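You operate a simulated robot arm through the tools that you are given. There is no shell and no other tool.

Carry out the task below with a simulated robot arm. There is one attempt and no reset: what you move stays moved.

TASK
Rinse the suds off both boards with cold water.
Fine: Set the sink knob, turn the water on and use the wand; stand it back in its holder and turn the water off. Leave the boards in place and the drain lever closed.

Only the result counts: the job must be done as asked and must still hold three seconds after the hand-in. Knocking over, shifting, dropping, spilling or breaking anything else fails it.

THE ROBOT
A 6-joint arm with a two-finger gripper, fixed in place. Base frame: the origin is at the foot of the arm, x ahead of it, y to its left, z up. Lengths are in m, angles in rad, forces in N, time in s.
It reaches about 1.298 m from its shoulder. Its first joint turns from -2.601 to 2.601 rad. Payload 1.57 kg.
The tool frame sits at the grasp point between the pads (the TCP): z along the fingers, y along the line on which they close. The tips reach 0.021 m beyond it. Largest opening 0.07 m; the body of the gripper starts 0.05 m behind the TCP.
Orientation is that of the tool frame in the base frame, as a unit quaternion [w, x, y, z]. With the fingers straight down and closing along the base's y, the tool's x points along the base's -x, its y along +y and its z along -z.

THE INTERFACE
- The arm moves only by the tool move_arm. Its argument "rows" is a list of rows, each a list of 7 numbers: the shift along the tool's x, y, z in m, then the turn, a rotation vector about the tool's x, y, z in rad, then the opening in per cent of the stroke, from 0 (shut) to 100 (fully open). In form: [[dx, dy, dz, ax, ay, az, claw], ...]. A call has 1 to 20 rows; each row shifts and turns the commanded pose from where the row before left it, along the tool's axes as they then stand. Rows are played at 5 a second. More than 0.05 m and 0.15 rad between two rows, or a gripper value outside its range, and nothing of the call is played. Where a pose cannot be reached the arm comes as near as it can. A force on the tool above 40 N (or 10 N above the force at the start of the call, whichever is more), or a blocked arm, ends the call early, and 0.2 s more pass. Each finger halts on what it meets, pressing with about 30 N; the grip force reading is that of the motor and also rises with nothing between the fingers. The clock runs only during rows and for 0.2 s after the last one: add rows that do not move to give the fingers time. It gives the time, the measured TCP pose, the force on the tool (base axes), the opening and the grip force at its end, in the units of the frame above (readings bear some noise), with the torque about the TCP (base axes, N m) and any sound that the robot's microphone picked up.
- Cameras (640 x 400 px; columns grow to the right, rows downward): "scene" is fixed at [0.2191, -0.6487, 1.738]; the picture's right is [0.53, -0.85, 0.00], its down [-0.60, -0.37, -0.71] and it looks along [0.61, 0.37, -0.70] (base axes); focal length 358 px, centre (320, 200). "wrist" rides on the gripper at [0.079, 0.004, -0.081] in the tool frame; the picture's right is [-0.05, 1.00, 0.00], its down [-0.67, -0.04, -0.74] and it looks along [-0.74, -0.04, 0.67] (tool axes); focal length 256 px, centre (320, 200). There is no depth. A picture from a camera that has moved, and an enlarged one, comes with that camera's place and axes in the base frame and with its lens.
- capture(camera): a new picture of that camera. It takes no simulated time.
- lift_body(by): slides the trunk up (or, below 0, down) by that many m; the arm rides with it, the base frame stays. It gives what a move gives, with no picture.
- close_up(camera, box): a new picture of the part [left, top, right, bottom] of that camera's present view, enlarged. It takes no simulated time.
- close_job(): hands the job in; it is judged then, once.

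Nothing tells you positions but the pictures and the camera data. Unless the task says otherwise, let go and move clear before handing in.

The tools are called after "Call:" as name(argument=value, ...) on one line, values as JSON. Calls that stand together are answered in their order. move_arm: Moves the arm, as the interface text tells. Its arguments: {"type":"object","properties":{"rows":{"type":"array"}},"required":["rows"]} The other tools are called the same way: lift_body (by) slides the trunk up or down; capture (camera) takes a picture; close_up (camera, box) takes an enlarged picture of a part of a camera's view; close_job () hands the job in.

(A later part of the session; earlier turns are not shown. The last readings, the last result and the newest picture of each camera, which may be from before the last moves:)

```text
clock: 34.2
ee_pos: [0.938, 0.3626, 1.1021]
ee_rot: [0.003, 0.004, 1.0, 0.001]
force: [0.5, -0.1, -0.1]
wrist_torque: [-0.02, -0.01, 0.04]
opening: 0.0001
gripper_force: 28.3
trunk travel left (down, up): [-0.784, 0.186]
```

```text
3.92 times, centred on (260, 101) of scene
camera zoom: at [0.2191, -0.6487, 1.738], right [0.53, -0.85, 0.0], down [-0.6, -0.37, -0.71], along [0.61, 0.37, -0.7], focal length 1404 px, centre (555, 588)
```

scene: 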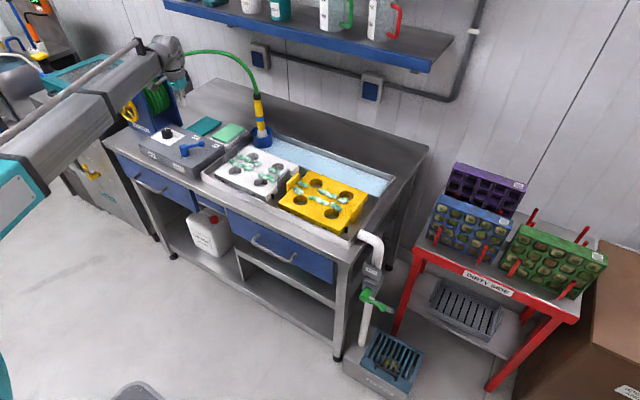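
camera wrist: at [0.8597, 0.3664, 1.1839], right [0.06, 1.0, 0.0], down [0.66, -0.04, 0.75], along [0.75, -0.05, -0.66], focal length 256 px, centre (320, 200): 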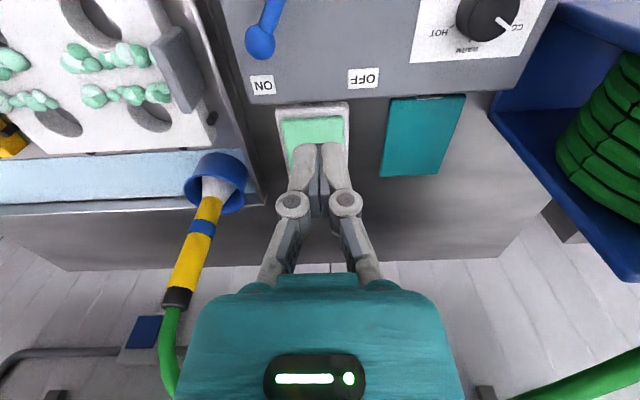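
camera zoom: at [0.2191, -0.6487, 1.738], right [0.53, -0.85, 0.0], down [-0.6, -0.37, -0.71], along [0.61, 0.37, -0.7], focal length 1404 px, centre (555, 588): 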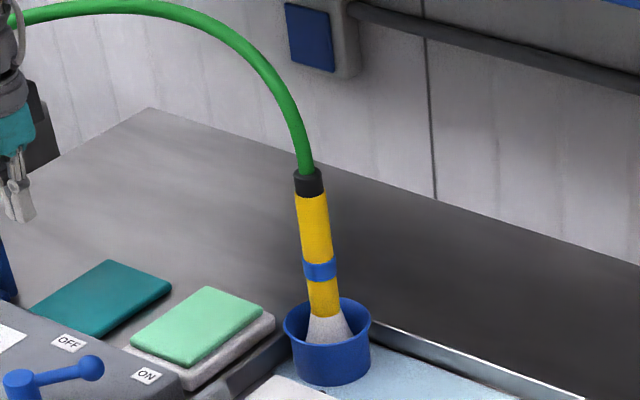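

Water is running and starting to collect in the sink since the drain is closed. I'll check how high the level is before continuing, so I work fast.

Call:
close_up(camera="scene", box=[200, 120, 400, 245])

Call:
close_up(camera="wrist", box=[0, 130, 270, 320])

```text
3.20 times, centred on (300, 182) of scene
camera zoom: at [0.2191, -0.6487, 1.738], right [0.53, -0.85, 0.0], down [-0.6, -0.37, -0.71], along [0.61, 0.37, -0.7], focal length 1145 px, centre (384, 256)
```

zoom: 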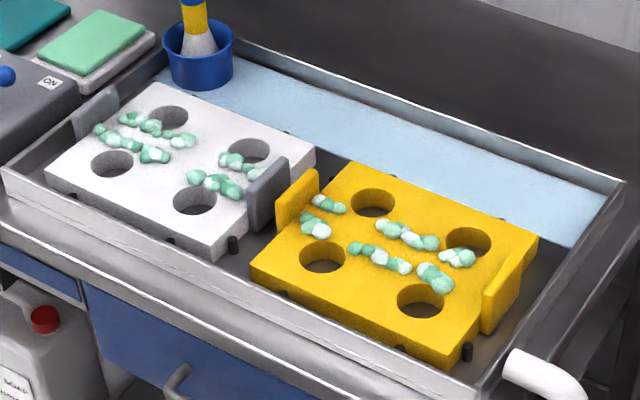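

```text
2.11 times, centred on (135, 225) of wrist
camera zoom: at [0.8597, 0.3664, 1.1839], right [0.06, 1.0, 0.0], down [0.66, -0.04, 0.75], along [0.75, -0.05, -0.66], focal length 539 px, centre (710, 147)
```

zoom: 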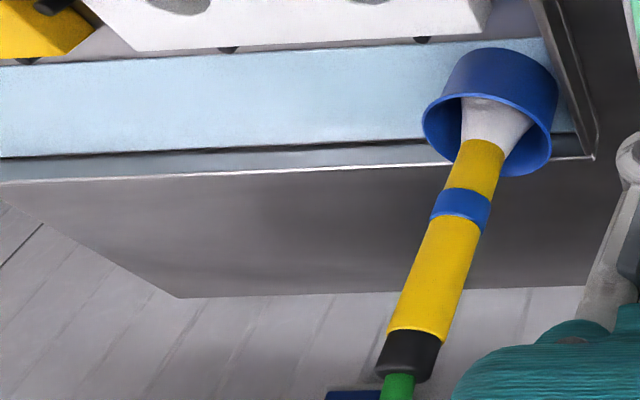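

The wand stands upright at about (1.127, 0.192), with the yellow grip between z≈1.00 and 1.07. The suds lie in two rows, x≈0.978 and x≈0.938, from y≈0.20 to −0.29. I'll open the gripper, move in front of the wand, and tilt the fingers forward.

Call:
move_arm(rows=[[-0.0164, -0.0341, 0, 0, 0, 0, 60], [-0.0164, -0.0341, 0, 0, 0, 0, 100], [-0.0164, -0.0341, 0, 0, 0, 0, 100], [-0.0164, -0.0341, 0, 0, 0, 0, 100], [-0.0164, -0.0341, 0, 0, 0, 0, 100], [0, 0, 0, 0, -0.15, 0, 100], [0, 0, 0, 0, -0.15, 0, 100], [0, 0, 0, 0, -0.15, 0, 100], [0, 0, 0, 0, -0.15, 0, 100], [0, 0, 0, 0, -0.15, 0, 100]])

Call:
capture(camera="wrist")

Call:
capture(camera="scene")

```text
clock: 36.4
ee_pos: [1.0188, 0.1903, 1.153]
ee_rot: [0.37, 0.005, 0.929, -0.002]
force: [0.1, -0.5, 0.2]
wrist_torque: [-0.03, 0.0, 0.04]
opening: 0.0702
gripper_force: 0.0
out of reach, approached as far as the arm can: row 7, 8, 9, 10
trunk travel left (down, up): [-0.784, 0.186]
```

```text
taken
camera wrist: at [0.9063, 0.1954, 1.1589], right [0.05, 1.0, 0.04], down [-0.03, -0.04, 1.0], along [1.0, -0.05, 0.03], focal length 256 px, centre (320, 200)
```

wrist: 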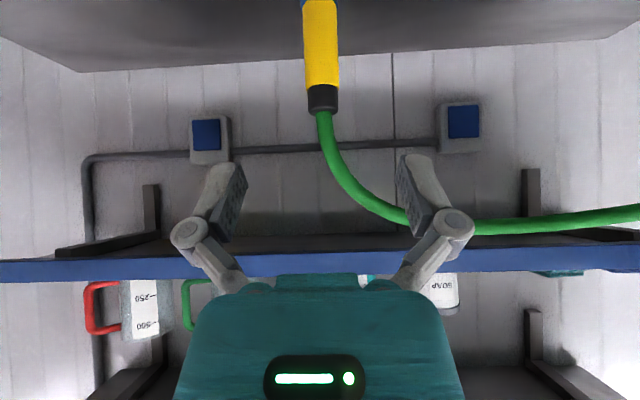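

```text
taken
```

scene: 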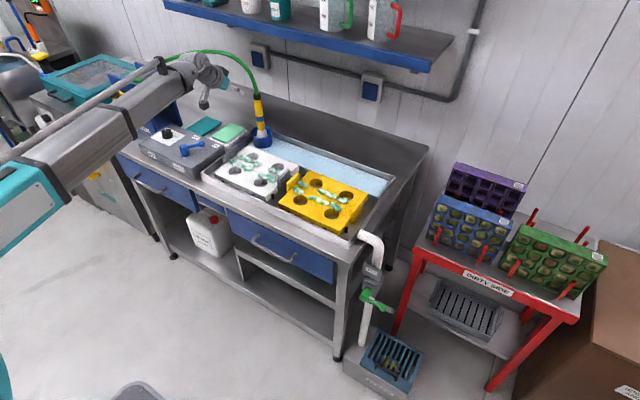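

Exact tilt achieved and the wand is centred between the fingers. Lowering to grip height.

Call:
lift_body(by=-0.118)

Call:
capture(camera="wrist")

Call:
close_up(camera="scene", box=[180, 50, 400, 220])

```text
clock: 37.9
ee_pos: [1.0168, 0.1906, 1.0354]
ee_rot: [0.369, 0.005, 0.929, -0.001]
force: [-0.3, -0.5, 0.2]
wrist_torque: [-0.04, 0.0, 0.02]
opening: 0.0702
gripper_force: 0.0
trunk travel left (down, up): [-0.666, 0.304]
```

```text
taken
camera wrist: at [0.9066, 0.1953, 1.0407], right [0.05, 1.0, 0.04], down [-0.03, -0.04, 1.0], along [1.0, -0.05, 0.02], focal length 256 px, centre (320, 200)
```

wrist: 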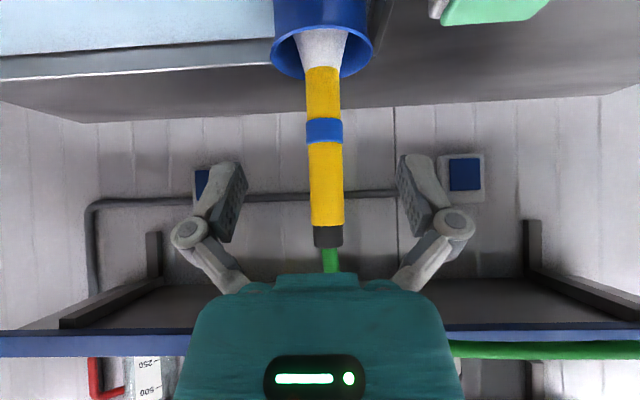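

```text
2.35 times, centred on (290, 135) of scene
camera zoom: at [0.2191, -0.6487, 1.738], right [0.53, -0.85, 0.0], down [-0.6, -0.37, -0.71], along [0.61, 0.37, -0.7], focal length 842 px, centre (391, 353)
```

zoom: 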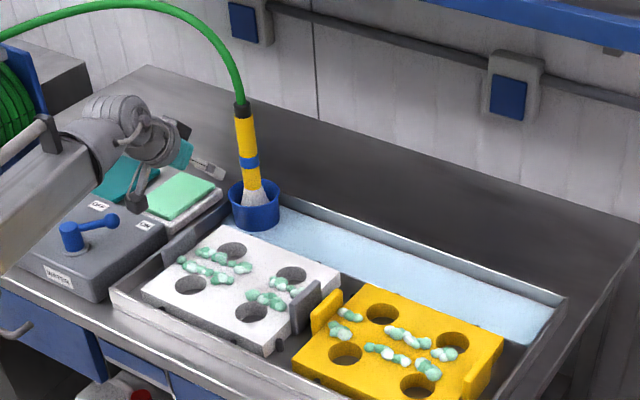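

Well aligned. Advancing onto the wand grip and closing.

Call:
move_arm(rows=[[-0.027, -0.0003, 0.0255, 0, 0, 0, 100], [-0.027, -0.0003, 0.0255, 0, 0, 0, 100], [-0.0255, -0.0003, 0.0242, 0, 0, 0, 100], [0, 0, 0, 0, 0, 0, 100]])

Call:
capture(camera="wrist")

Call:
close_up(camera="scene", box=[200, 60, 300, 170])

```text
clock: 38.9
ee_pos: [1.1288, 0.188, 1.0342]
ee_rot: [0.369, 0.004, 0.93, 0.0]
force: [0.1, -0.9, 0.3]
wrist_torque: [-0.01, -0.03, -0.03]
opening: 0.07
gripper_force: 0.0
trunk travel left (down, up): [-0.666, 0.304]
```

```text
taken
camera wrist: at [1.0167, 0.1934, 1.0405], right [0.05, 1.0, 0.04], down [-0.02, -0.04, 1.0], along [1.0, -0.05, 0.02], focal length 256 px, centre (320, 200)
```

wrist: 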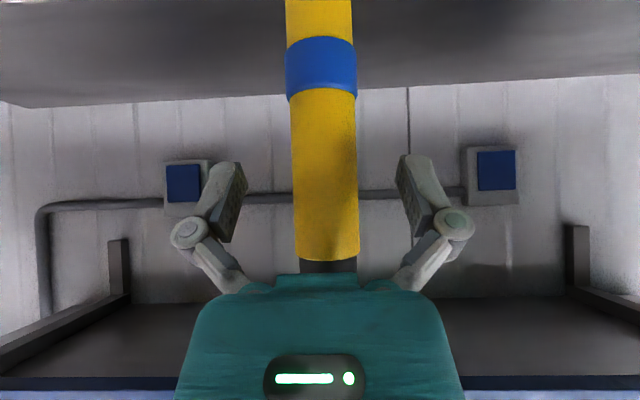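

```text
3.64 times, centred on (250, 115) of scene
camera zoom: at [0.2191, -0.6487, 1.738], right [0.53, -0.85, 0.0], down [-0.6, -0.37, -0.71], along [0.61, 0.37, -0.7], focal length 1302 px, centre (574, 509)
```

zoom: 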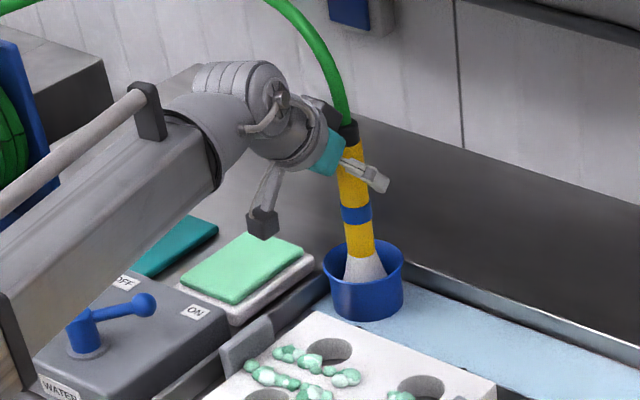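

The wand is between the pads. Closing on it.

Call:
move_arm(rows=[[0, 0, 0, 0, 0, 0, 50], [0, 0, 0, 0, 0, 0, 20], [0, 0, 0, 0, 0, 0, 10], [0, 0, 0, 0, 0, 0, 10]])

Call:
capture(camera="wrist")

```text
clock: 39.9
ee_pos: [1.1295, 0.1877, 1.0346]
ee_rot: [0.368, 0.005, 0.93, -0.001]
force: [0.2, 1.7, 1.5]
wrist_torque: [0.06, -0.04, 0.04]
opening: 0.0291
gripper_force: 29.9
trunk travel left (down, up): [-0.666, 0.304]
```

```text
taken
camera wrist: at [1.0165, 0.1936, 1.0407], right [0.05, 1.0, 0.04], down [-0.03, -0.04, 1.0], along [1.0, -0.05, 0.02], focal length 256 px, centre (320, 200)
```

wrist: 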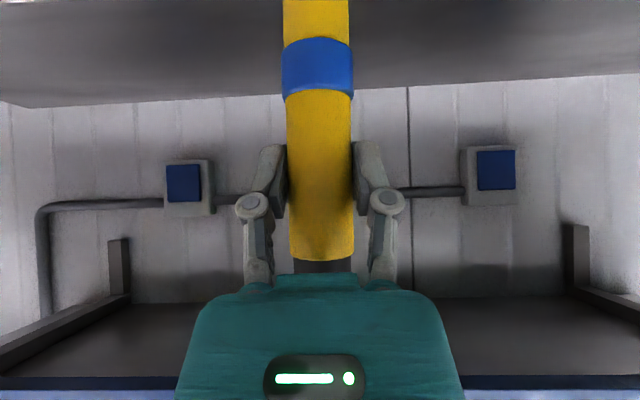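

Gripped firmly (2.9 cm). I'll lift the wand straight up out of the holder.

Call:
lift_body(by=0.09)

Call:
capture(camera="scene")

Call:
close_up(camera="scene", box=[200, 40, 400, 200])

Call:
capture(camera="wrist")

```text
clock: 41.2
ee_pos: [1.1288, 0.1883, 1.123]
ee_rot: [0.368, 0.005, 0.93, 0.0]
force: [0.2, 0.0, -3.9]
wrist_torque: [0.01, 0.0, 0.02]
opening: 0.0292
gripper_force: 29.9
trunk travel left (down, up): [-0.756, 0.214]
```

```text
taken
```

scene: 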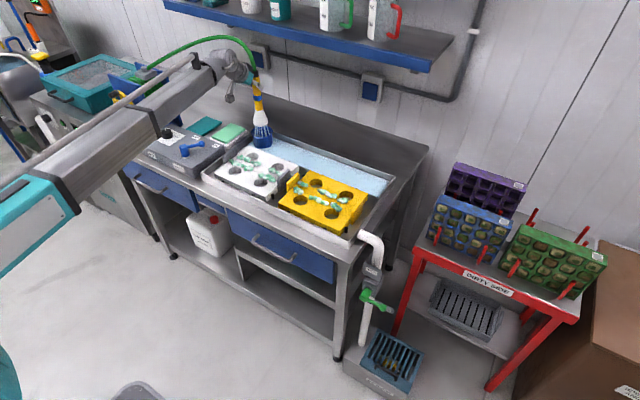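

```text
2.50 times, centred on (300, 120) of scene
camera zoom: at [0.2191, -0.6487, 1.738], right [0.53, -0.85, 0.0], down [-0.6, -0.37, -0.71], along [0.61, 0.37, -0.7], focal length 895 px, centre (370, 400)
```

zoom: 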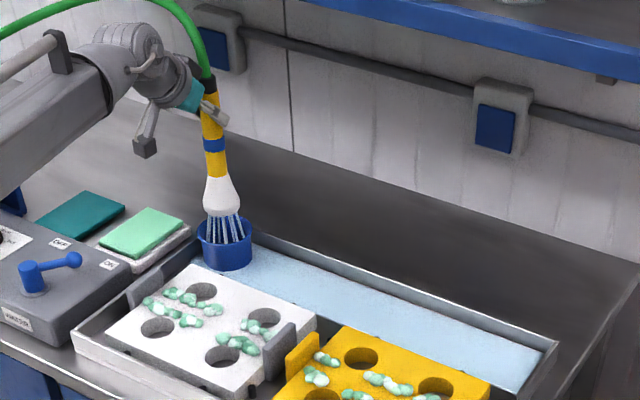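

```text
taken
camera wrist: at [1.0172, 0.1936, 1.1299], right [0.05, 1.0, 0.04], down [-0.02, -0.04, 1.0], along [1.0, -0.05, 0.02], focal length 256 px, centre (320, 200)
```

wrist: 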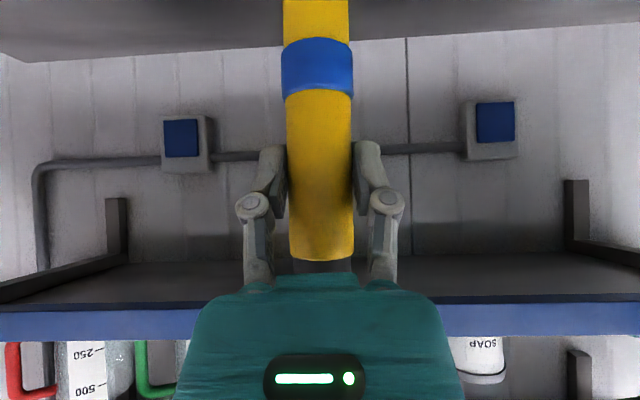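

The wand sprays a shower of streams; its nozzle is about 0.17 m below my grip. I'll raise 3 cm more, move over the white board's rear suds row and sweep along it.

Call:
lift_body(by=0.03)

Call:
move_arm(rows=[[0.0273, 0, -0.0257, 0, 0, 0, 10], [0.0273, 0, -0.0257, 0, 0, 0, 10], [0.0273, 0, -0.0257, 0, 0, 0, 10], [0.0273, -0.001, -0.0257, 0, 0, 0, 10], [0, 0, 0, 0, 0, 0, 10], [0, -0.025, 0, 0, 0, 0, 10], [0, -0.025, 0, 0, 0, 0, 10]])

Call:
capture(camera="scene")

Call:
close_up(camera="scene", box=[180, 60, 400, 240])

```text
clock: 41.9
ee_pos: [1.1295, 0.1875, 1.1547]
ee_rot: [0.368, 0.006, 0.93, -0.001]
force: [1.2, -0.2, -2.9]
wrist_torque: [0.01, 0.02, 0.0]
opening: 0.0292
gripper_force: 30.2
trunk travel left (down, up): [-0.786, 0.184]
```

```text
clock: 43.5
ee_pos: [0.979, 0.137, 1.1546]
ee_rot: [0.368, 0.004, 0.93, 0.0]
force: [-0.1, 0.4, -4.1]
wrist_torque: [-0.01, 0.03, -0.01]
opening: 0.0289
gripper_force: 29.9
trunk travel left (down, up): [-0.786, 0.184]
```

```text
taken
```

scene: 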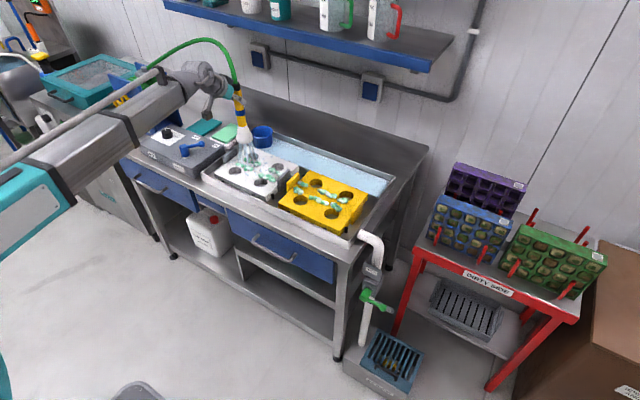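

```text
2.22 times, centred on (290, 150) of scene
camera zoom: at [0.2191, -0.6487, 1.738], right [0.53, -0.85, 0.0], down [-0.6, -0.37, -0.71], along [0.61, 0.37, -0.7], focal length 795 px, centre (387, 311)
```

zoom: 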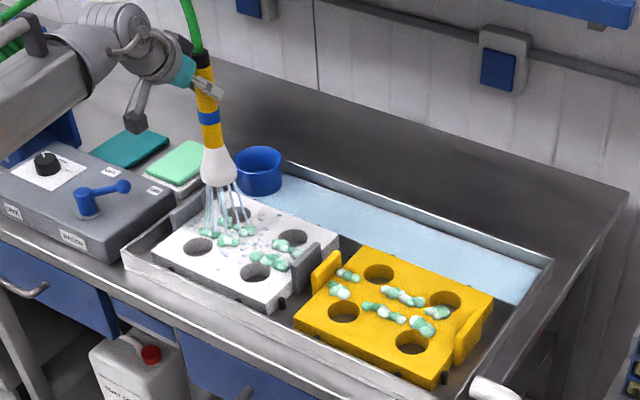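

The spray hits the white board; I'll look closely at how fast the suds go.

Call:
close_up(camera="scene", box=[205, 80, 305, 205])

```text
3.20 times, centred on (255, 142) of scene
camera zoom: at [0.2191, -0.6487, 1.738], right [0.53, -0.85, 0.0], down [-0.6, -0.37, -0.71], along [0.61, 0.37, -0.7], focal length 1145 px, centre (528, 384)
```

zoom: 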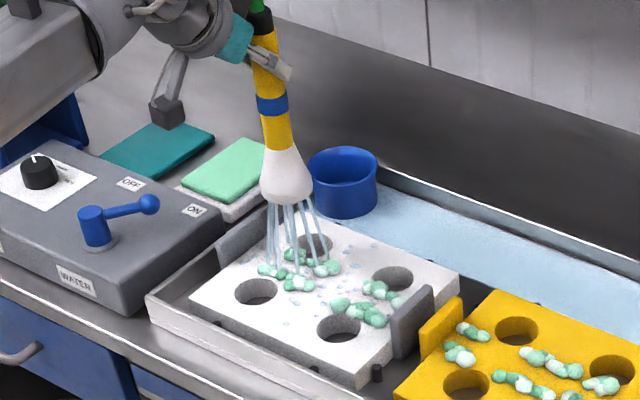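

The blobs under the first dwell (y > 0.17) are gone, including those in the front row, so the spray covers both rows. I'll run along the midline x≈0.958 at a slower pace over the white board.

Call:
move_arm(rows=[[0.0153, 0.015, -0.0144, 0, 0, 0, 10], [0, 0, 0, 0, 0, 0, 10], [0, -0.014, 0, 0, 0, 0, 10], [0, -0.014, 0, 0, 0, 0, 10], [0, -0.014, 0, 0, 0, 0, 10], [0, -0.014, 0, 0, 0, 0, 10], [0, -0.014, 0, 0, 0, 0, 10], [0, -0.014, 0, 0, 0, 0, 10], [0, -0.014, 0, 0, 0, 0, 10], [0, -0.014, 0, 0, 0, 0, 10], [0, -0.014, 0, 0, 0, 0, 10], [0, -0.014, 0, 0, 0, 0, 10], [0, -0.014, 0, 0, 0, 0, 10], [0, -0.014, 0, 0, 0, 0, 10]])

Call:
close_up(camera="scene", box=[205, 60, 405, 230])

```text
clock: 46.5
ee_pos: [0.9571, -0.015, 1.154]
ee_rot: [0.367, 0.004, 0.93, 0.0]
force: [-0.2, -0.1, -3.6]
wrist_torque: [0.01, 0.04, -0.02]
opening: 0.0293
gripper_force: 30.1
trunk travel left (down, up): [-0.786, 0.184]
```

```text
2.35 times, centred on (305, 145) of scene
camera zoom: at [0.2191, -0.6487, 1.738], right [0.53, -0.85, 0.0], down [-0.6, -0.37, -0.71], along [0.61, 0.37, -0.7], focal length 842 px, centre (355, 329)
```

zoom: 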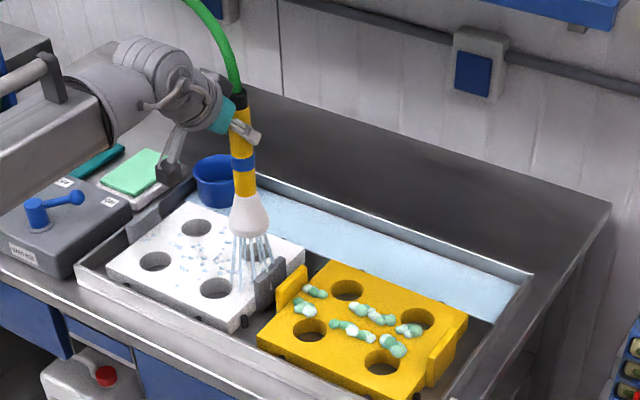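

White board appears clean. Continuing over the yellow board.

Call:
move_arm(rows=[[0, -0.025, 0, 0, 0, 0, 10], [0, -0.025, 0, 0, 0, 0, 10], [0, -0.0135, 0, 0, 0, 0, 10], [0, -0.0135, 0, 0, 0, 0, 10], [0, -0.0135, 0, 0, 0, 0, 10], [0, -0.0135, 0, 0, 0, 0, 10], [0, -0.0135, 0, 0, 0, 0, 10], [0, -0.0135, 0, 0, 0, 0, 10], [0, -0.0135, 0, 0, 0, 0, 10], [0, -0.0135, 0, 0, 0, 0, 10], [0, -0.0135, 0, 0, 0, 0, 10], [0, -0.0135, 0, 0, 0, 0, 10], [0, -0.0135, 0, 0, 0, 0, 10], [0, -0.0135, 0, 0, 0, 0, 10], [0, -0.0135, 0, 0, 0, 0, 10], [0, -0.0135, 0, 0, 0, 0, 10], [0, -0.0135, 0, 0, 0, 0, 10], [0, -0.0135, 0, 0, 0, 0, 10], [0, 0, 0, 0, 0, 0, 10]])

Call:
close_up(camera="scene", box=[205, 60, 405, 230])

Call:
close_up(camera="scene", box=[270, 120, 390, 240])

Call:
close_up(camera="scene", box=[200, 130, 320, 220])

```text
clock: 50.5
ee_pos: [0.9532, -0.2806, 1.1534]
ee_rot: [0.368, 0.005, 0.93, -0.001]
force: [-0.2, -0.4, -3.9]
wrist_torque: [-0.01, 0.0, -0.01]
opening: 0.0289
gripper_force: 29.5
trunk travel left (down, up): [-0.786, 0.184]
```

```text
2.35 times, centred on (305, 145) of scene
camera zoom: at [0.2191, -0.6487, 1.738], right [0.53, -0.85, 0.0], down [-0.6, -0.37, -0.71], along [0.61, 0.37, -0.7], focal length 842 px, centre (355, 329)
```

zoom: 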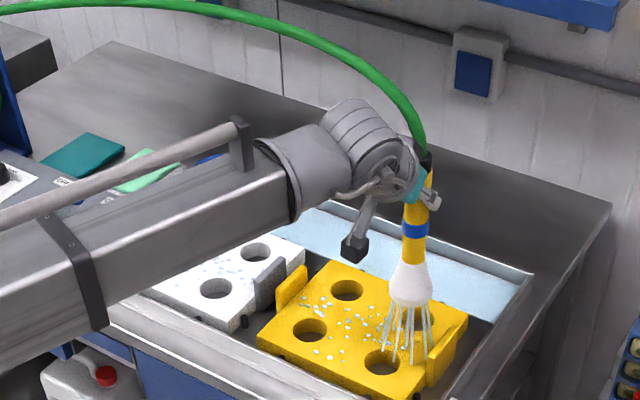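

```text
3.33 times, centred on (330, 180) of scene
camera zoom: at [0.2191, -0.6487, 1.738], right [0.53, -0.85, 0.0], down [-0.6, -0.37, -0.71], along [0.61, 0.37, -0.7], focal length 1193 px, centre (287, 267)
```

zoom: 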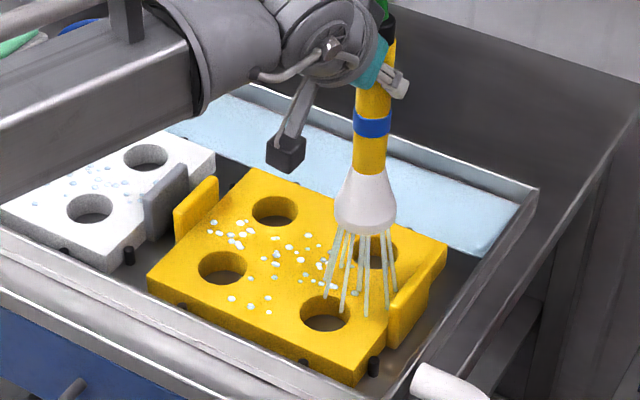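

```text
4.44 times, centred on (260, 175) of scene
camera zoom: at [0.2191, -0.6487, 1.738], right [0.53, -0.85, 0.0], down [-0.6, -0.37, -0.71], along [0.61, 0.37, -0.7], focal length 1591 px, centre (587, 311)
```

zoom: 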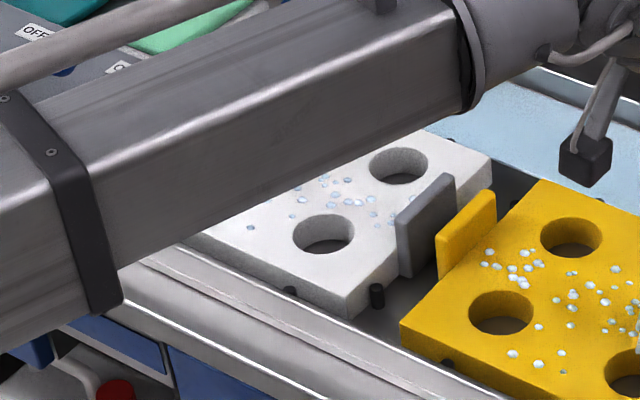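

Only clear droplets remain, apart from one possible greenish blob under the streams at the right end. I'll dwell there briefly and start a second pass back across the yellow board.

Call:
move_arm(rows=[[-0.008, 0.008, 0.0075, 0, 0, 0, 10], [0, 0.004, 0, 0, 0, 0, 10], [0, 0.02, 0, 0, 0, 0, 10], [0, 0.025, 0, 0, 0, 0, 10], [0, 0.025, 0, 0, 0, 0, 10], [0, 0.025, 0, 0, 0, 0, 10], [0, 0.025, 0, 0, 0, 0, 10], [0, 0.03, 0, 0, 0, 0, 10]])

Call:
close_up(camera="scene", box=[270, 150, 380, 240])

Call:
close_up(camera="scene", box=[200, 130, 320, 220])

```text
clock: 52.3
ee_pos: [0.9665, -0.1177, 1.1551]
ee_rot: [0.368, 0.005, 0.93, -0.001]
force: [0.5, 0.2, -3.8]
wrist_torque: [0.01, -0.01, 0.0]
opening: 0.029
gripper_force: 29.7
trunk travel left (down, up): [-0.786, 0.184]
```

```text
4.44 times, centred on (325, 195) of scene
camera zoom: at [0.2191, -0.6487, 1.738], right [0.53, -0.85, 0.0], down [-0.6, -0.37, -0.71], along [0.61, 0.37, -0.7], focal length 1591 px, centre (298, 222)
```

zoom: 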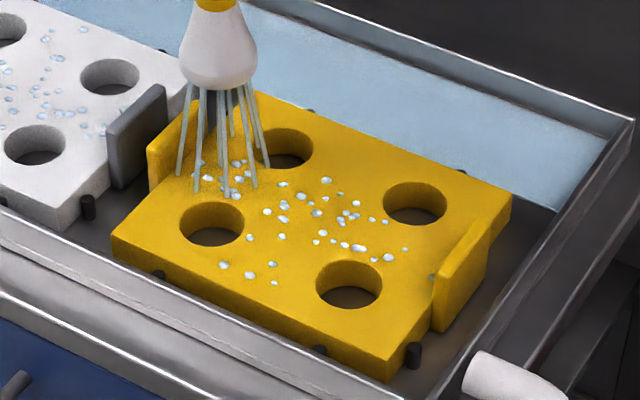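

```text
4.44 times, centred on (260, 175) of scene
camera zoom: at [0.2191, -0.6487, 1.738], right [0.53, -0.85, 0.0], down [-0.6, -0.37, -0.71], along [0.61, 0.37, -0.7], focal length 1591 px, centre (587, 311)
```

zoom: 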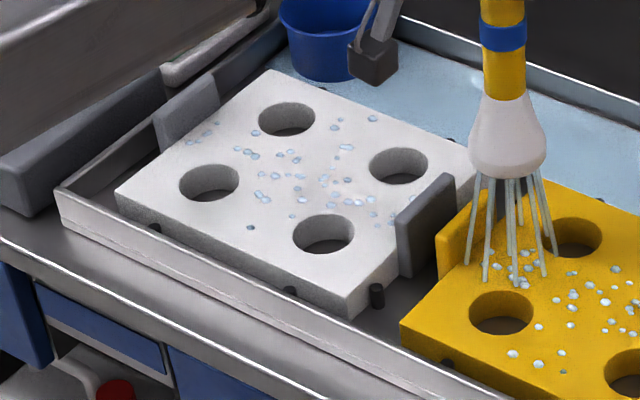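

Both boards look rinsed; I'll zoom in on two tiny darker specks before putting the wand away.

Call:
close_up(camera="scene", box=[335, 190, 375, 225])

Call:
close_up(camera="scene", box=[225, 150, 285, 195])

Call:
close_up(camera="scene", box=[300, 180, 350, 220])

```text
11.43 times, centred on (355, 208) of scene
camera zoom: at [0.2191, -0.6487, 1.738], right [0.53, -0.85, 0.0], down [-0.6, -0.37, -0.71], along [0.61, 0.37, -0.7], focal length 4091 px, centre (-80, 114)
```

zoom: 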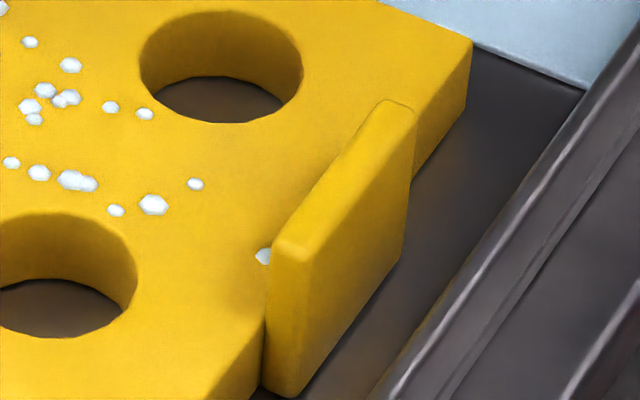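

```text
8.89 times, centred on (255, 172) of scene
camera zoom: at [0.2191, -0.6487, 1.738], right [0.53, -0.85, 0.0], down [-0.6, -0.37, -0.71], along [0.61, 0.37, -0.7], focal length 3182 px, centre (898, 444)
```

zoom: 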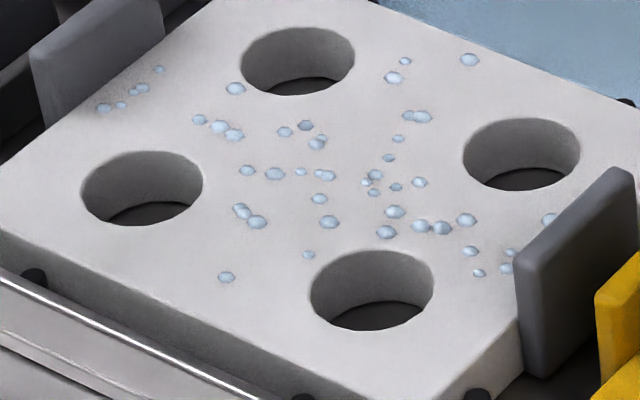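

```text
10.00 times, centred on (325, 200) of scene
camera zoom: at [0.2191, -0.6487, 1.738], right [0.53, -0.85, 0.0], down [-0.6, -0.37, -0.71], along [0.61, 0.37, -0.7], focal length 3579 px, centre (270, 200)
```

zoom: 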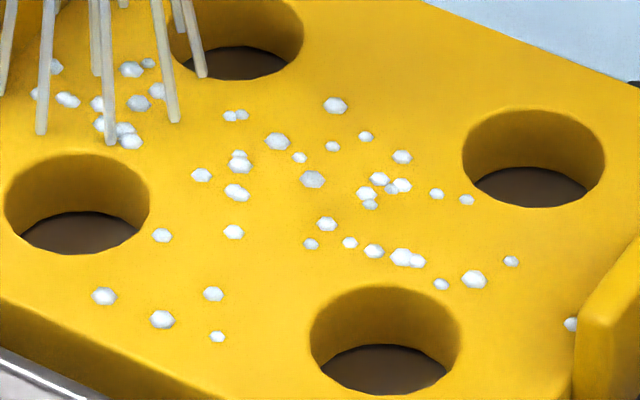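

All that's left is clear water droplets, no suds. Returning: a second quick pass over the white board, then over the holder.

Call:
move_arm(rows=[[0, 0.028, 0, 0, 0, 0, 10], [0, 0.028, 0, 0, 0, 0, 10], [0, 0.028, 0, 0, 0, 0, 10], [0, 0.028, 0, 0, 0, 0, 10], [0, 0.028, 0, 0, 0, 0, 10], [0, 0.028, 0, 0, 0, 0, 10], [0, 0.028, 0, 0, 0, 0, 10], [0, 0.028, 0, 0, 0, 0, 10], [0, 0.028, 0, 0, 0, 0, 10], [0, 0.028, 0, 0, 0, 0, 10], [0, 0.026, 0, 0, 0, 0, 10], [-0.0296, 0, 0.0278, 0, 0, 0, 10], [-0.0296, 0, 0.0278, 0, 0, 0, 10], [-0.0296, 0, 0.0278, 0, 0, 0, 10], [-0.0296, 0, 0.0278, 0, 0, 0, 10], [0, 0, 0, 0, 0, 0, 10]])

Call:
capture(camera="wrist")

Call:
close_up(camera="scene", box=[210, 60, 330, 180])

```text
clock: 55.7
ee_pos: [1.1319, 0.186, 1.155]
ee_rot: [0.369, 0.006, 0.93, -0.001]
force: [-1.1, 0.3, -3.8]
wrist_torque: [0.06, 0.04, 0.03]
opening: 0.0293
gripper_force: 30.1
trunk travel left (down, up): [-0.786, 0.184]
```

```text
taken
camera wrist: at [1.0196, 0.1914, 1.1604], right [0.05, 1.0, 0.04], down [-0.02, -0.04, 1.0], along [1.0, -0.05, 0.02], focal length 256 px, centre (320, 200)
```

wrist: 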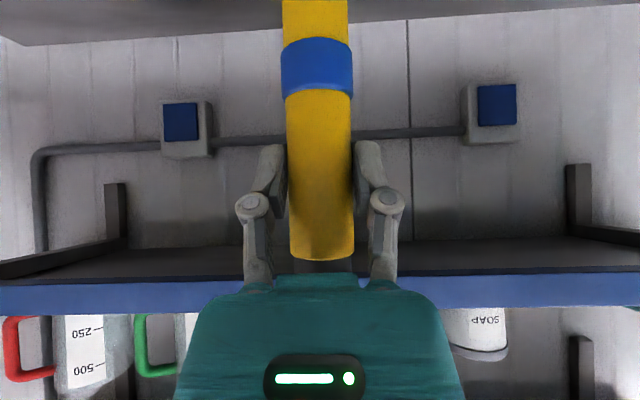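

```text
3.33 times, centred on (270, 120) of scene
camera zoom: at [0.2191, -0.6487, 1.738], right [0.53, -0.85, 0.0], down [-0.6, -0.37, -0.71], along [0.61, 0.37, -0.7], focal length 1193 px, centre (487, 467)
```

zoom: 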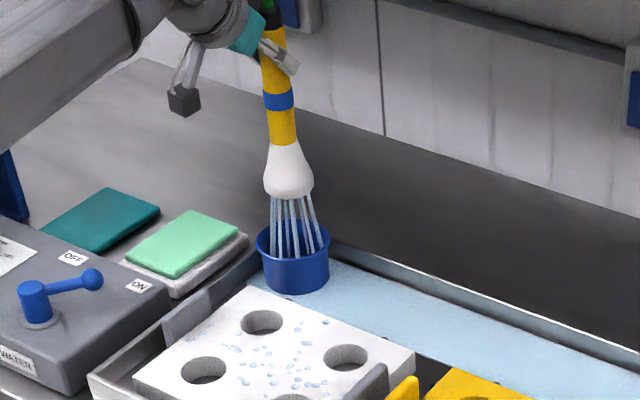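

The wand sits in the grip just as when it was lifted. Fine correction to the original spot (1.129, 0.188) and lowering most of the way.

Call:
move_arm(rows=[[0.0018, 0.002, -0.0017, 0, 0, 0, 10], [0, 0, 0, 0, 0, 0, 10]])

Call:
lift_body(by=-0.085)

Call:
close_up(camera="scene", box=[220, 70, 300, 160])

```text
clock: 56.3
ee_pos: [1.1309, 0.1882, 1.1543]
ee_rot: [0.368, 0.005, 0.93, -0.001]
force: [0.1, -1.4, -3.5]
wrist_torque: [0.01, -0.02, -0.01]
opening: 0.0294
gripper_force: 30.2
trunk travel left (down, up): [-0.786, 0.184]
```

```text
clock: 57.5
ee_pos: [1.1298, 0.1885, 1.0693]
ee_rot: [0.367, 0.005, 0.93, 0.0]
force: [-0.5, -0.4, -3.6]
wrist_torque: [0.0, 0.01, 0.04]
opening: 0.0293
gripper_force: 30.0
trunk travel left (down, up): [-0.701, 0.269]
```

```text
4.44 times, centred on (260, 115) of scene
camera zoom: at [0.2191, -0.6487, 1.738], right [0.53, -0.85, 0.0], down [-0.6, -0.37, -0.71], along [0.61, 0.37, -0.7], focal length 1591 px, centre (587, 578)
```

zoom: 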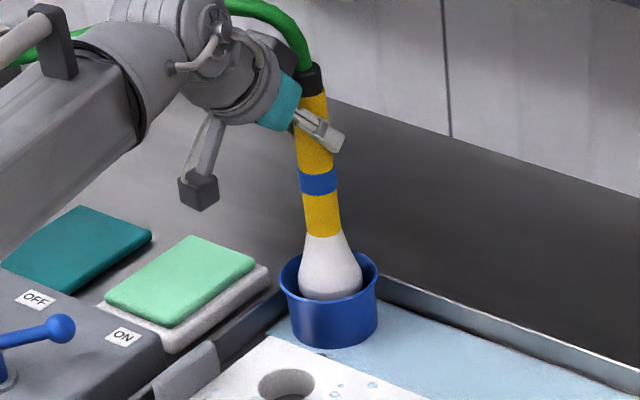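

The nozzle is in the cup. Lowering the last 3.4 cm and releasing.

Call:
lift_body(by=-0.034)

Call:
close_up(camera="scene", box=[220, 70, 300, 160])

```text
clock: 58.3
ee_pos: [1.1303, 0.189, 1.035]
ee_rot: [0.367, 0.005, 0.93, 0.0]
force: [-0.3, -0.9, -4.8]
wrist_torque: [-0.01, 0.0, -0.01]
opening: 0.0296
gripper_force: 30.2
trunk travel left (down, up): [-0.667, 0.303]
```

```text
4.44 times, centred on (260, 115) of scene
camera zoom: at [0.2191, -0.6487, 1.738], right [0.53, -0.85, 0.0], down [-0.6, -0.37, -0.71], along [0.61, 0.37, -0.7], focal length 1591 px, centre (587, 578)
```

zoom: 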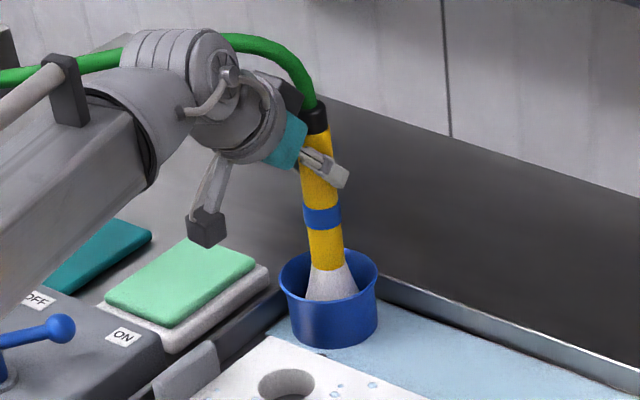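

The full weight still hangs on the gripper, so it isn't quite seated; lowering a few millimetres more.

Call:
lift_body(by=-0.003)

```text
clock: 58.8
ee_pos: [1.1287, 0.1879, 1.0335]
ee_rot: [0.371, 0.005, 0.929, -0.001]
force: [2.7, 3.1, 13.3]
wrist_torque: [-0.05, -0.7, 0.09]
opening: 0.029
gripper_force: 30.3
trunk travel left (down, up): [-0.664, 0.306]
```

Seated now (it pushes back). Opening and backing off.

Call:
move_arm(rows=[[0, 0, 0, 0, 0, 0, 60], [0, 0, 0, 0, 0, 0, 100], [0, 0, 0, 0, 0, 0, 100]])

Call:
capture(camera="wrist")

Call:
close_up(camera="scene", box=[180, 40, 320, 160])

```text
clock: 59.6
ee_pos: [1.1293, 0.1875, 1.0321]
ee_rot: [0.368, 0.005, 0.93, -0.001]
force: [-0.2, -0.3, -0.1]
wrist_torque: [-0.04, -0.03, 0.01]
opening: 0.0699
gripper_force: 0.2
trunk travel left (down, up): [-0.664, 0.306]
```

```text
taken
camera wrist: at [1.0171, 0.1934, 1.0385], right [0.05, 1.0, 0.04], down [-0.02, -0.04, 1.0], along [1.0, -0.05, 0.02], focal length 256 px, centre (320, 200)
```

wrist: 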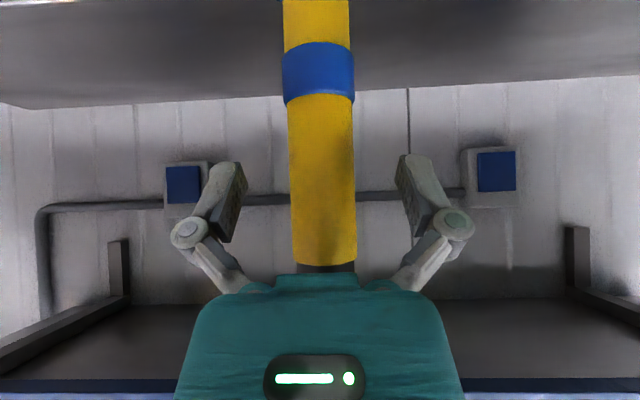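

```text
3.33 times, centred on (250, 100) of scene
camera zoom: at [0.2191, -0.6487, 1.738], right [0.53, -0.85, 0.0], down [-0.6, -0.37, -0.71], along [0.61, 0.37, -0.7], focal length 1193 px, centre (553, 533)
```

zoom: 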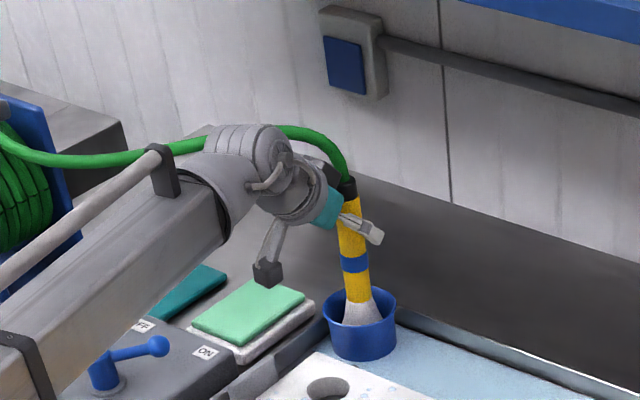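

The wand stands freely in the holder. Backing straight away, then straightening the gripper and closing the fingers for the lever.

Call:
move_arm(rows=[[0.02, 0, -0.0188, 0, 0, 0, 100], [0.0295, 0, -0.0277, 0, 0, 0, 100], [0.0295, 0, -0.0277, 0, 0, 0, 100], [0.03, 0, -0.0281, 0, 0, 0, 50], [0, 0, 0, 0, 0.15, 0, 0], [0, 0, 0, 0, 0.15, 0, 0], [0, 0, 0, 0, 0.15, 0, 0], [0, 0, 0, 0, 0.15, 0, 0], [0, 0, 0, 0, 0.15, 0, 0]])

Call:
capture(camera="wrist")

Call:
capture(camera="scene")

```text
clock: 61.6
ee_pos: [0.9808, 0.1902, 0.9816]
ee_rot: [0.001, 0.004, 1.0, 0.001]
force: [0.0, 0.3, 0.6]
wrist_torque: [0.01, -0.02, -0.02]
opening: 0.0
gripper_force: 28.5
out of reach, approached as far as the arm can: row 5, 6, 7, 8
trunk travel left (down, up): [-0.664, 0.306]
```

```text
taken
camera wrist: at [0.9021, 0.195, 1.0642], right [0.06, 1.0, 0.0], down [0.67, -0.04, 0.75], along [0.74, -0.04, -0.67], focal length 256 px, centre (320, 200)
```

wrist: 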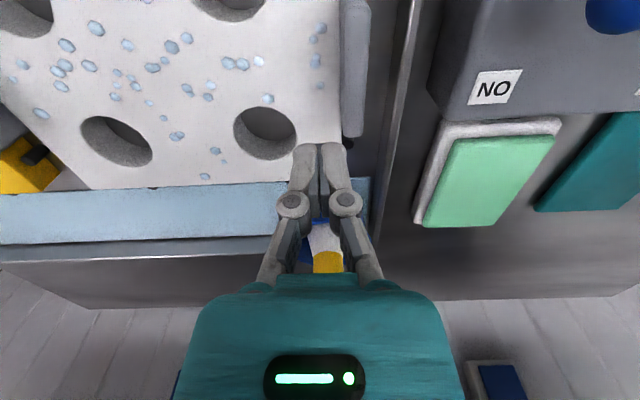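

```text
taken
```

scene: 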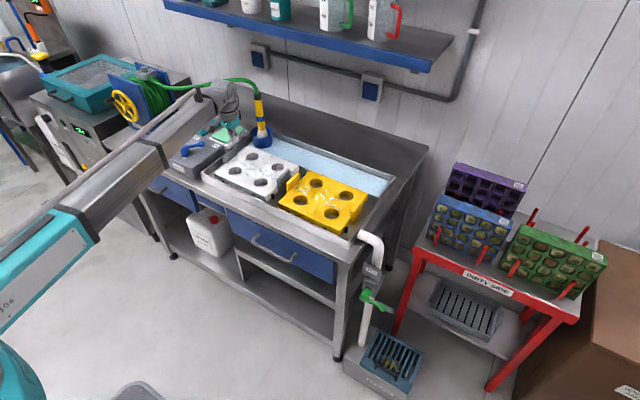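

The wand stands in its holder and the boards are clean. Raising slightly, then moving to the sink side of the lever.

Call:
lift_body(by=0.035)

Call:
move_arm(rows=[[0.0287, 0.03, 0, 0, 0, 0, 0], [0.0287, 0.03, 0, 0, 0, 0, 0], [0.0287, 0.03, 0, 0, 0, 0, 0], [0, 0, 0, 0, 0, 0, 0]])

Call:
capture(camera="wrist")

```text
clock: 62.4
ee_pos: [0.9816, 0.1889, 1.0177]
ee_rot: [0.001, 0.005, 1.0, 0.001]
force: [0.2, -0.3, 0.2]
wrist_torque: [-0.02, -0.01, 0.0]
opening: 0.0001
gripper_force: 28.9
trunk travel left (down, up): [-0.699, 0.271]
```

```text
clock: 63.4
ee_pos: [0.8937, 0.2804, 1.018]
ee_rot: [0.001, 0.005, 1.0, 0.001]
force: [-0.6, 0.3, 0.3]
wrist_torque: [-0.01, -0.02, -0.01]
opening: 0.0001
gripper_force: 28.9
trunk travel left (down, up): [-0.699, 0.271]
```

```text
taken
camera wrist: at [0.8157, 0.2851, 1.0992], right [0.06, 1.0, 0.0], down [0.66, -0.04, 0.75], along [0.75, -0.05, -0.66], focal length 256 px, centre (320, 200)
```

wrist: 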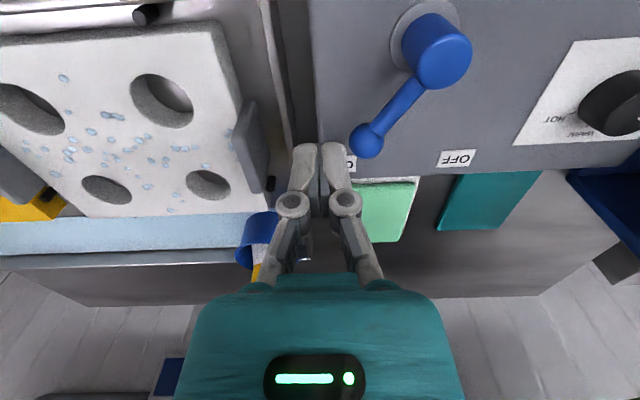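

The ball is at (0.932, 0.312), with the fingers on its sink side. Lowering and pushing it back toward OFF.

Call:
lift_body(by=-0.076)

Call:
capture(camera="wrist")

```text
clock: 64.5
ee_pos: [0.8953, 0.2788, 0.9414]
ee_rot: [0.001, 0.005, 1.0, 0.001]
force: [-0.2, -0.2, 0.5]
wrist_torque: [-0.02, 0.01, -0.01]
opening: 0.0
gripper_force: 28.8
trunk travel left (down, up): [-0.623, 0.347]
```

```text
taken
camera wrist: at [0.8158, 0.2846, 1.0233], right [0.06, 1.0, 0.0], down [0.66, -0.04, 0.75], along [0.75, -0.05, -0.66], focal length 256 px, centre (320, 200)
```

wrist: 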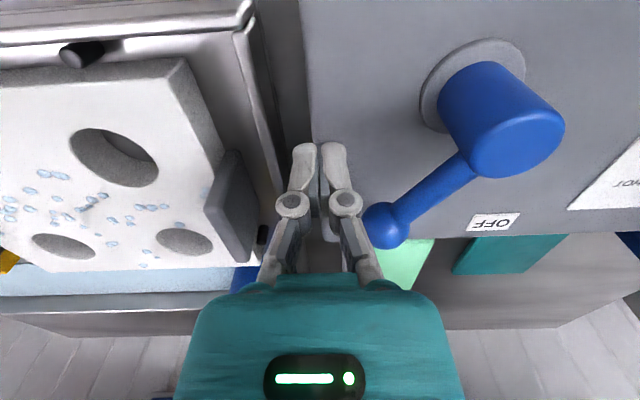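

Call:
move_arm(rows=[[-0.01, 0.0142, 0, 0, 0, 0, 0], [-0.0096, 0.008, 0, 0, 0, 0, 0], [-0.0078, 0.007, 0, 0, 0, 0, 0], [-0.0052, 0.007, 0, 0, 0, 0, 0], [-0.004, 0.007, 0, 0, 0, 0, 0], [-0.003, 0.008, 0, 0, 0, 0, 0], [-0.002, 0.008, 0, 0, 0, 0, 0], [-0.001, 0.008, 0, 0, 0, 0, 0], [0, 0.008, 0, 0, 0, 0, 0], [0.0005, 0.007, 0, 0, 0, 0, 0], [0, 0, 0, 0, 0, 0, 0]])

Call:
capture(camera="wrist")

Call:
close_up(camera="scene", box=[140, 90, 290, 190])

```text
clock: 67.0
ee_pos: [0.9372, 0.3631, 0.9416]
ee_rot: [0.002, 0.004, 1.0, 0.001]
force: [0.2, -0.4, -0.3]
wrist_torque: [0.04, 0.04, 0.01]
opening: 0.0
gripper_force: 27.9
trunk travel left (down, up): [-0.623, 0.347]
```

```text
taken
camera wrist: at [0.8582, 0.367, 1.0232], right [0.06, 1.0, 0.0], down [0.66, -0.04, 0.75], along [0.75, -0.04, -0.66], focal length 256 px, centre (320, 200)
```

wrist: 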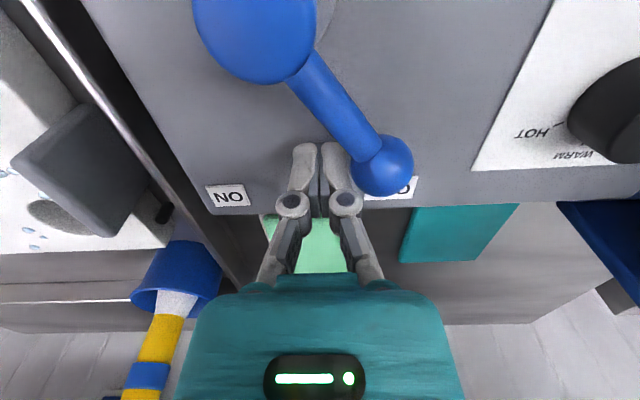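

```text
4.00 times, centred on (215, 140) of scene
camera zoom: at [0.2191, -0.6487, 1.738], right [0.53, -0.85, 0.0], down [-0.6, -0.37, -0.71], along [0.61, 0.37, -0.7], focal length 1432 px, centre (740, 440)
```

zoom: 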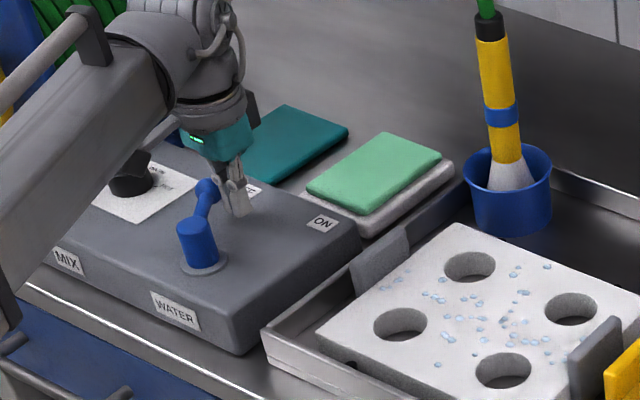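

The lever points at OFF again and the water in the sink has gone. I'll back away, rise, and check everything.

Call:
move_arm(rows=[[0, -0.01, 0, 0, 0, 0, 0], [0, -0.01, 0, 0, 0, 0, 0], [0, 0, 0, 0, 0, 0, 0]])

Call:
lift_body(by=0.2)

Call:
move_arm(rows=[[0.035, -0.03, 0, 0, 0, 0, 30], [0.035, -0.03, 0, 0, 0, 0, 60], [0.035, -0.03, 0, 0, 0, 0, 60], [0.035, -0.03, 0, 0, 0, 0, 60], [0.035, -0.03, 0, 0, 0, 0, 60], [0, 0, 0, 0, 0, 0, 60]])

Call:
capture(camera="wrist")

Call:
capture(camera="scene")

Call:
close_up(camera="scene", box=[120, 80, 280, 180])

Call:
close_up(camera="scene", box=[200, 120, 400, 245])

```text
clock: 67.8
ee_pos: [0.9373, 0.3412, 0.9411]
ee_rot: [0.0, 0.004, 1.0, 0.0]
force: [0.2, -0.6, -0.6]
wrist_torque: [0.01, -0.02, -0.01]
opening: 0.0
gripper_force: 28.9
trunk travel left (down, up): [-0.623, 0.347]
```

```text
clock: 69.9
ee_pos: [0.9375, 0.3406, 1.1414]
ee_rot: [0.001, 0.004, 1.0, 0.001]
force: [0.6, 0.2, 0.0]
wrist_torque: [0.02, 0.01, 0.04]
opening: 0.0
gripper_force: 28.1
trunk travel left (down, up): [-0.823, 0.147]
```

```text
clock: 71.3
ee_pos: [0.7629, 0.1933, 1.1413]
ee_rot: [0.002, 0.004, 1.0, 0.001]
force: [0.2, -1.4, 0.8]
wrist_torque: [0.0, 0.0, 0.0]
opening: 0.0418
gripper_force: 0.0
out of reach, approached as far as the arm can: row 2
trunk travel left (down, up): [-0.823, 0.147]
```

```text
taken
camera wrist: at [0.6842, 0.1984, 1.2231], right [0.06, 1.0, 0.0], down [0.66, -0.04, 0.75], along [0.75, -0.04, -0.66], focal length 256 px, centre (320, 200)
```

wrist: 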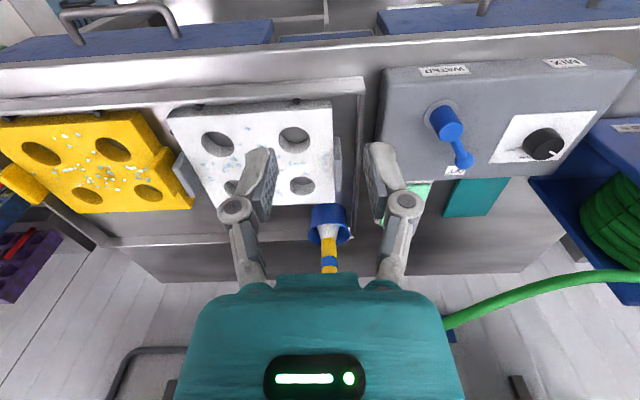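

```text
taken
```

scene: 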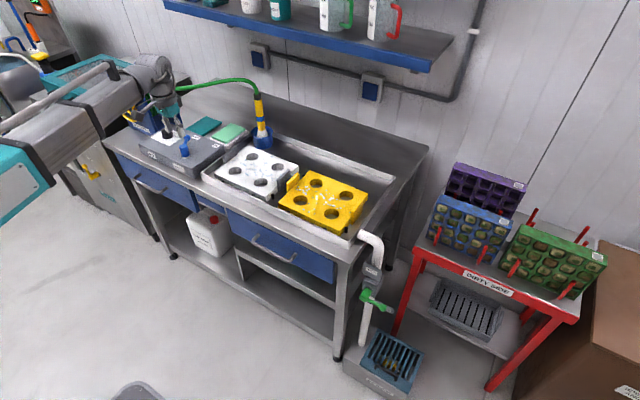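

```text
4.00 times, centred on (200, 130) of scene
camera zoom: at [0.2191, -0.6487, 1.738], right [0.53, -0.85, 0.0], down [-0.6, -0.37, -0.71], along [0.61, 0.37, -0.7], focal length 1432 px, centre (800, 480)
```

zoom: 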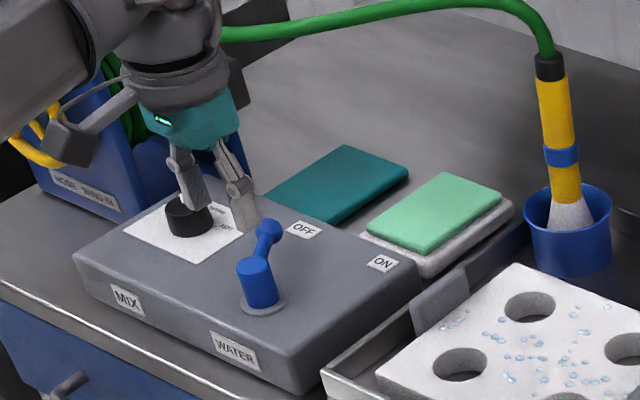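

```text
3.20 times, centred on (300, 182) of scene
camera zoom: at [0.2191, -0.6487, 1.738], right [0.53, -0.85, 0.0], down [-0.6, -0.37, -0.71], along [0.61, 0.37, -0.7], focal length 1145 px, centre (384, 256)
```

zoom: 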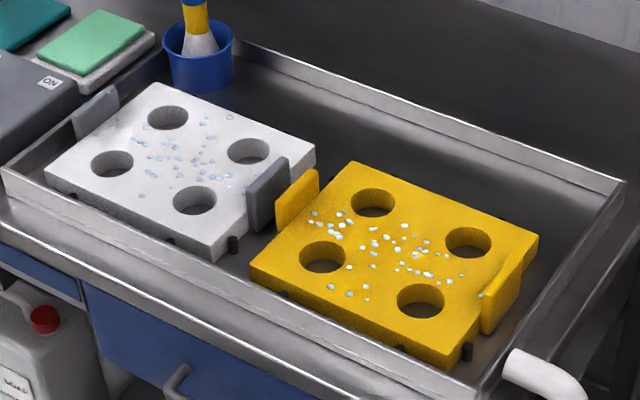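

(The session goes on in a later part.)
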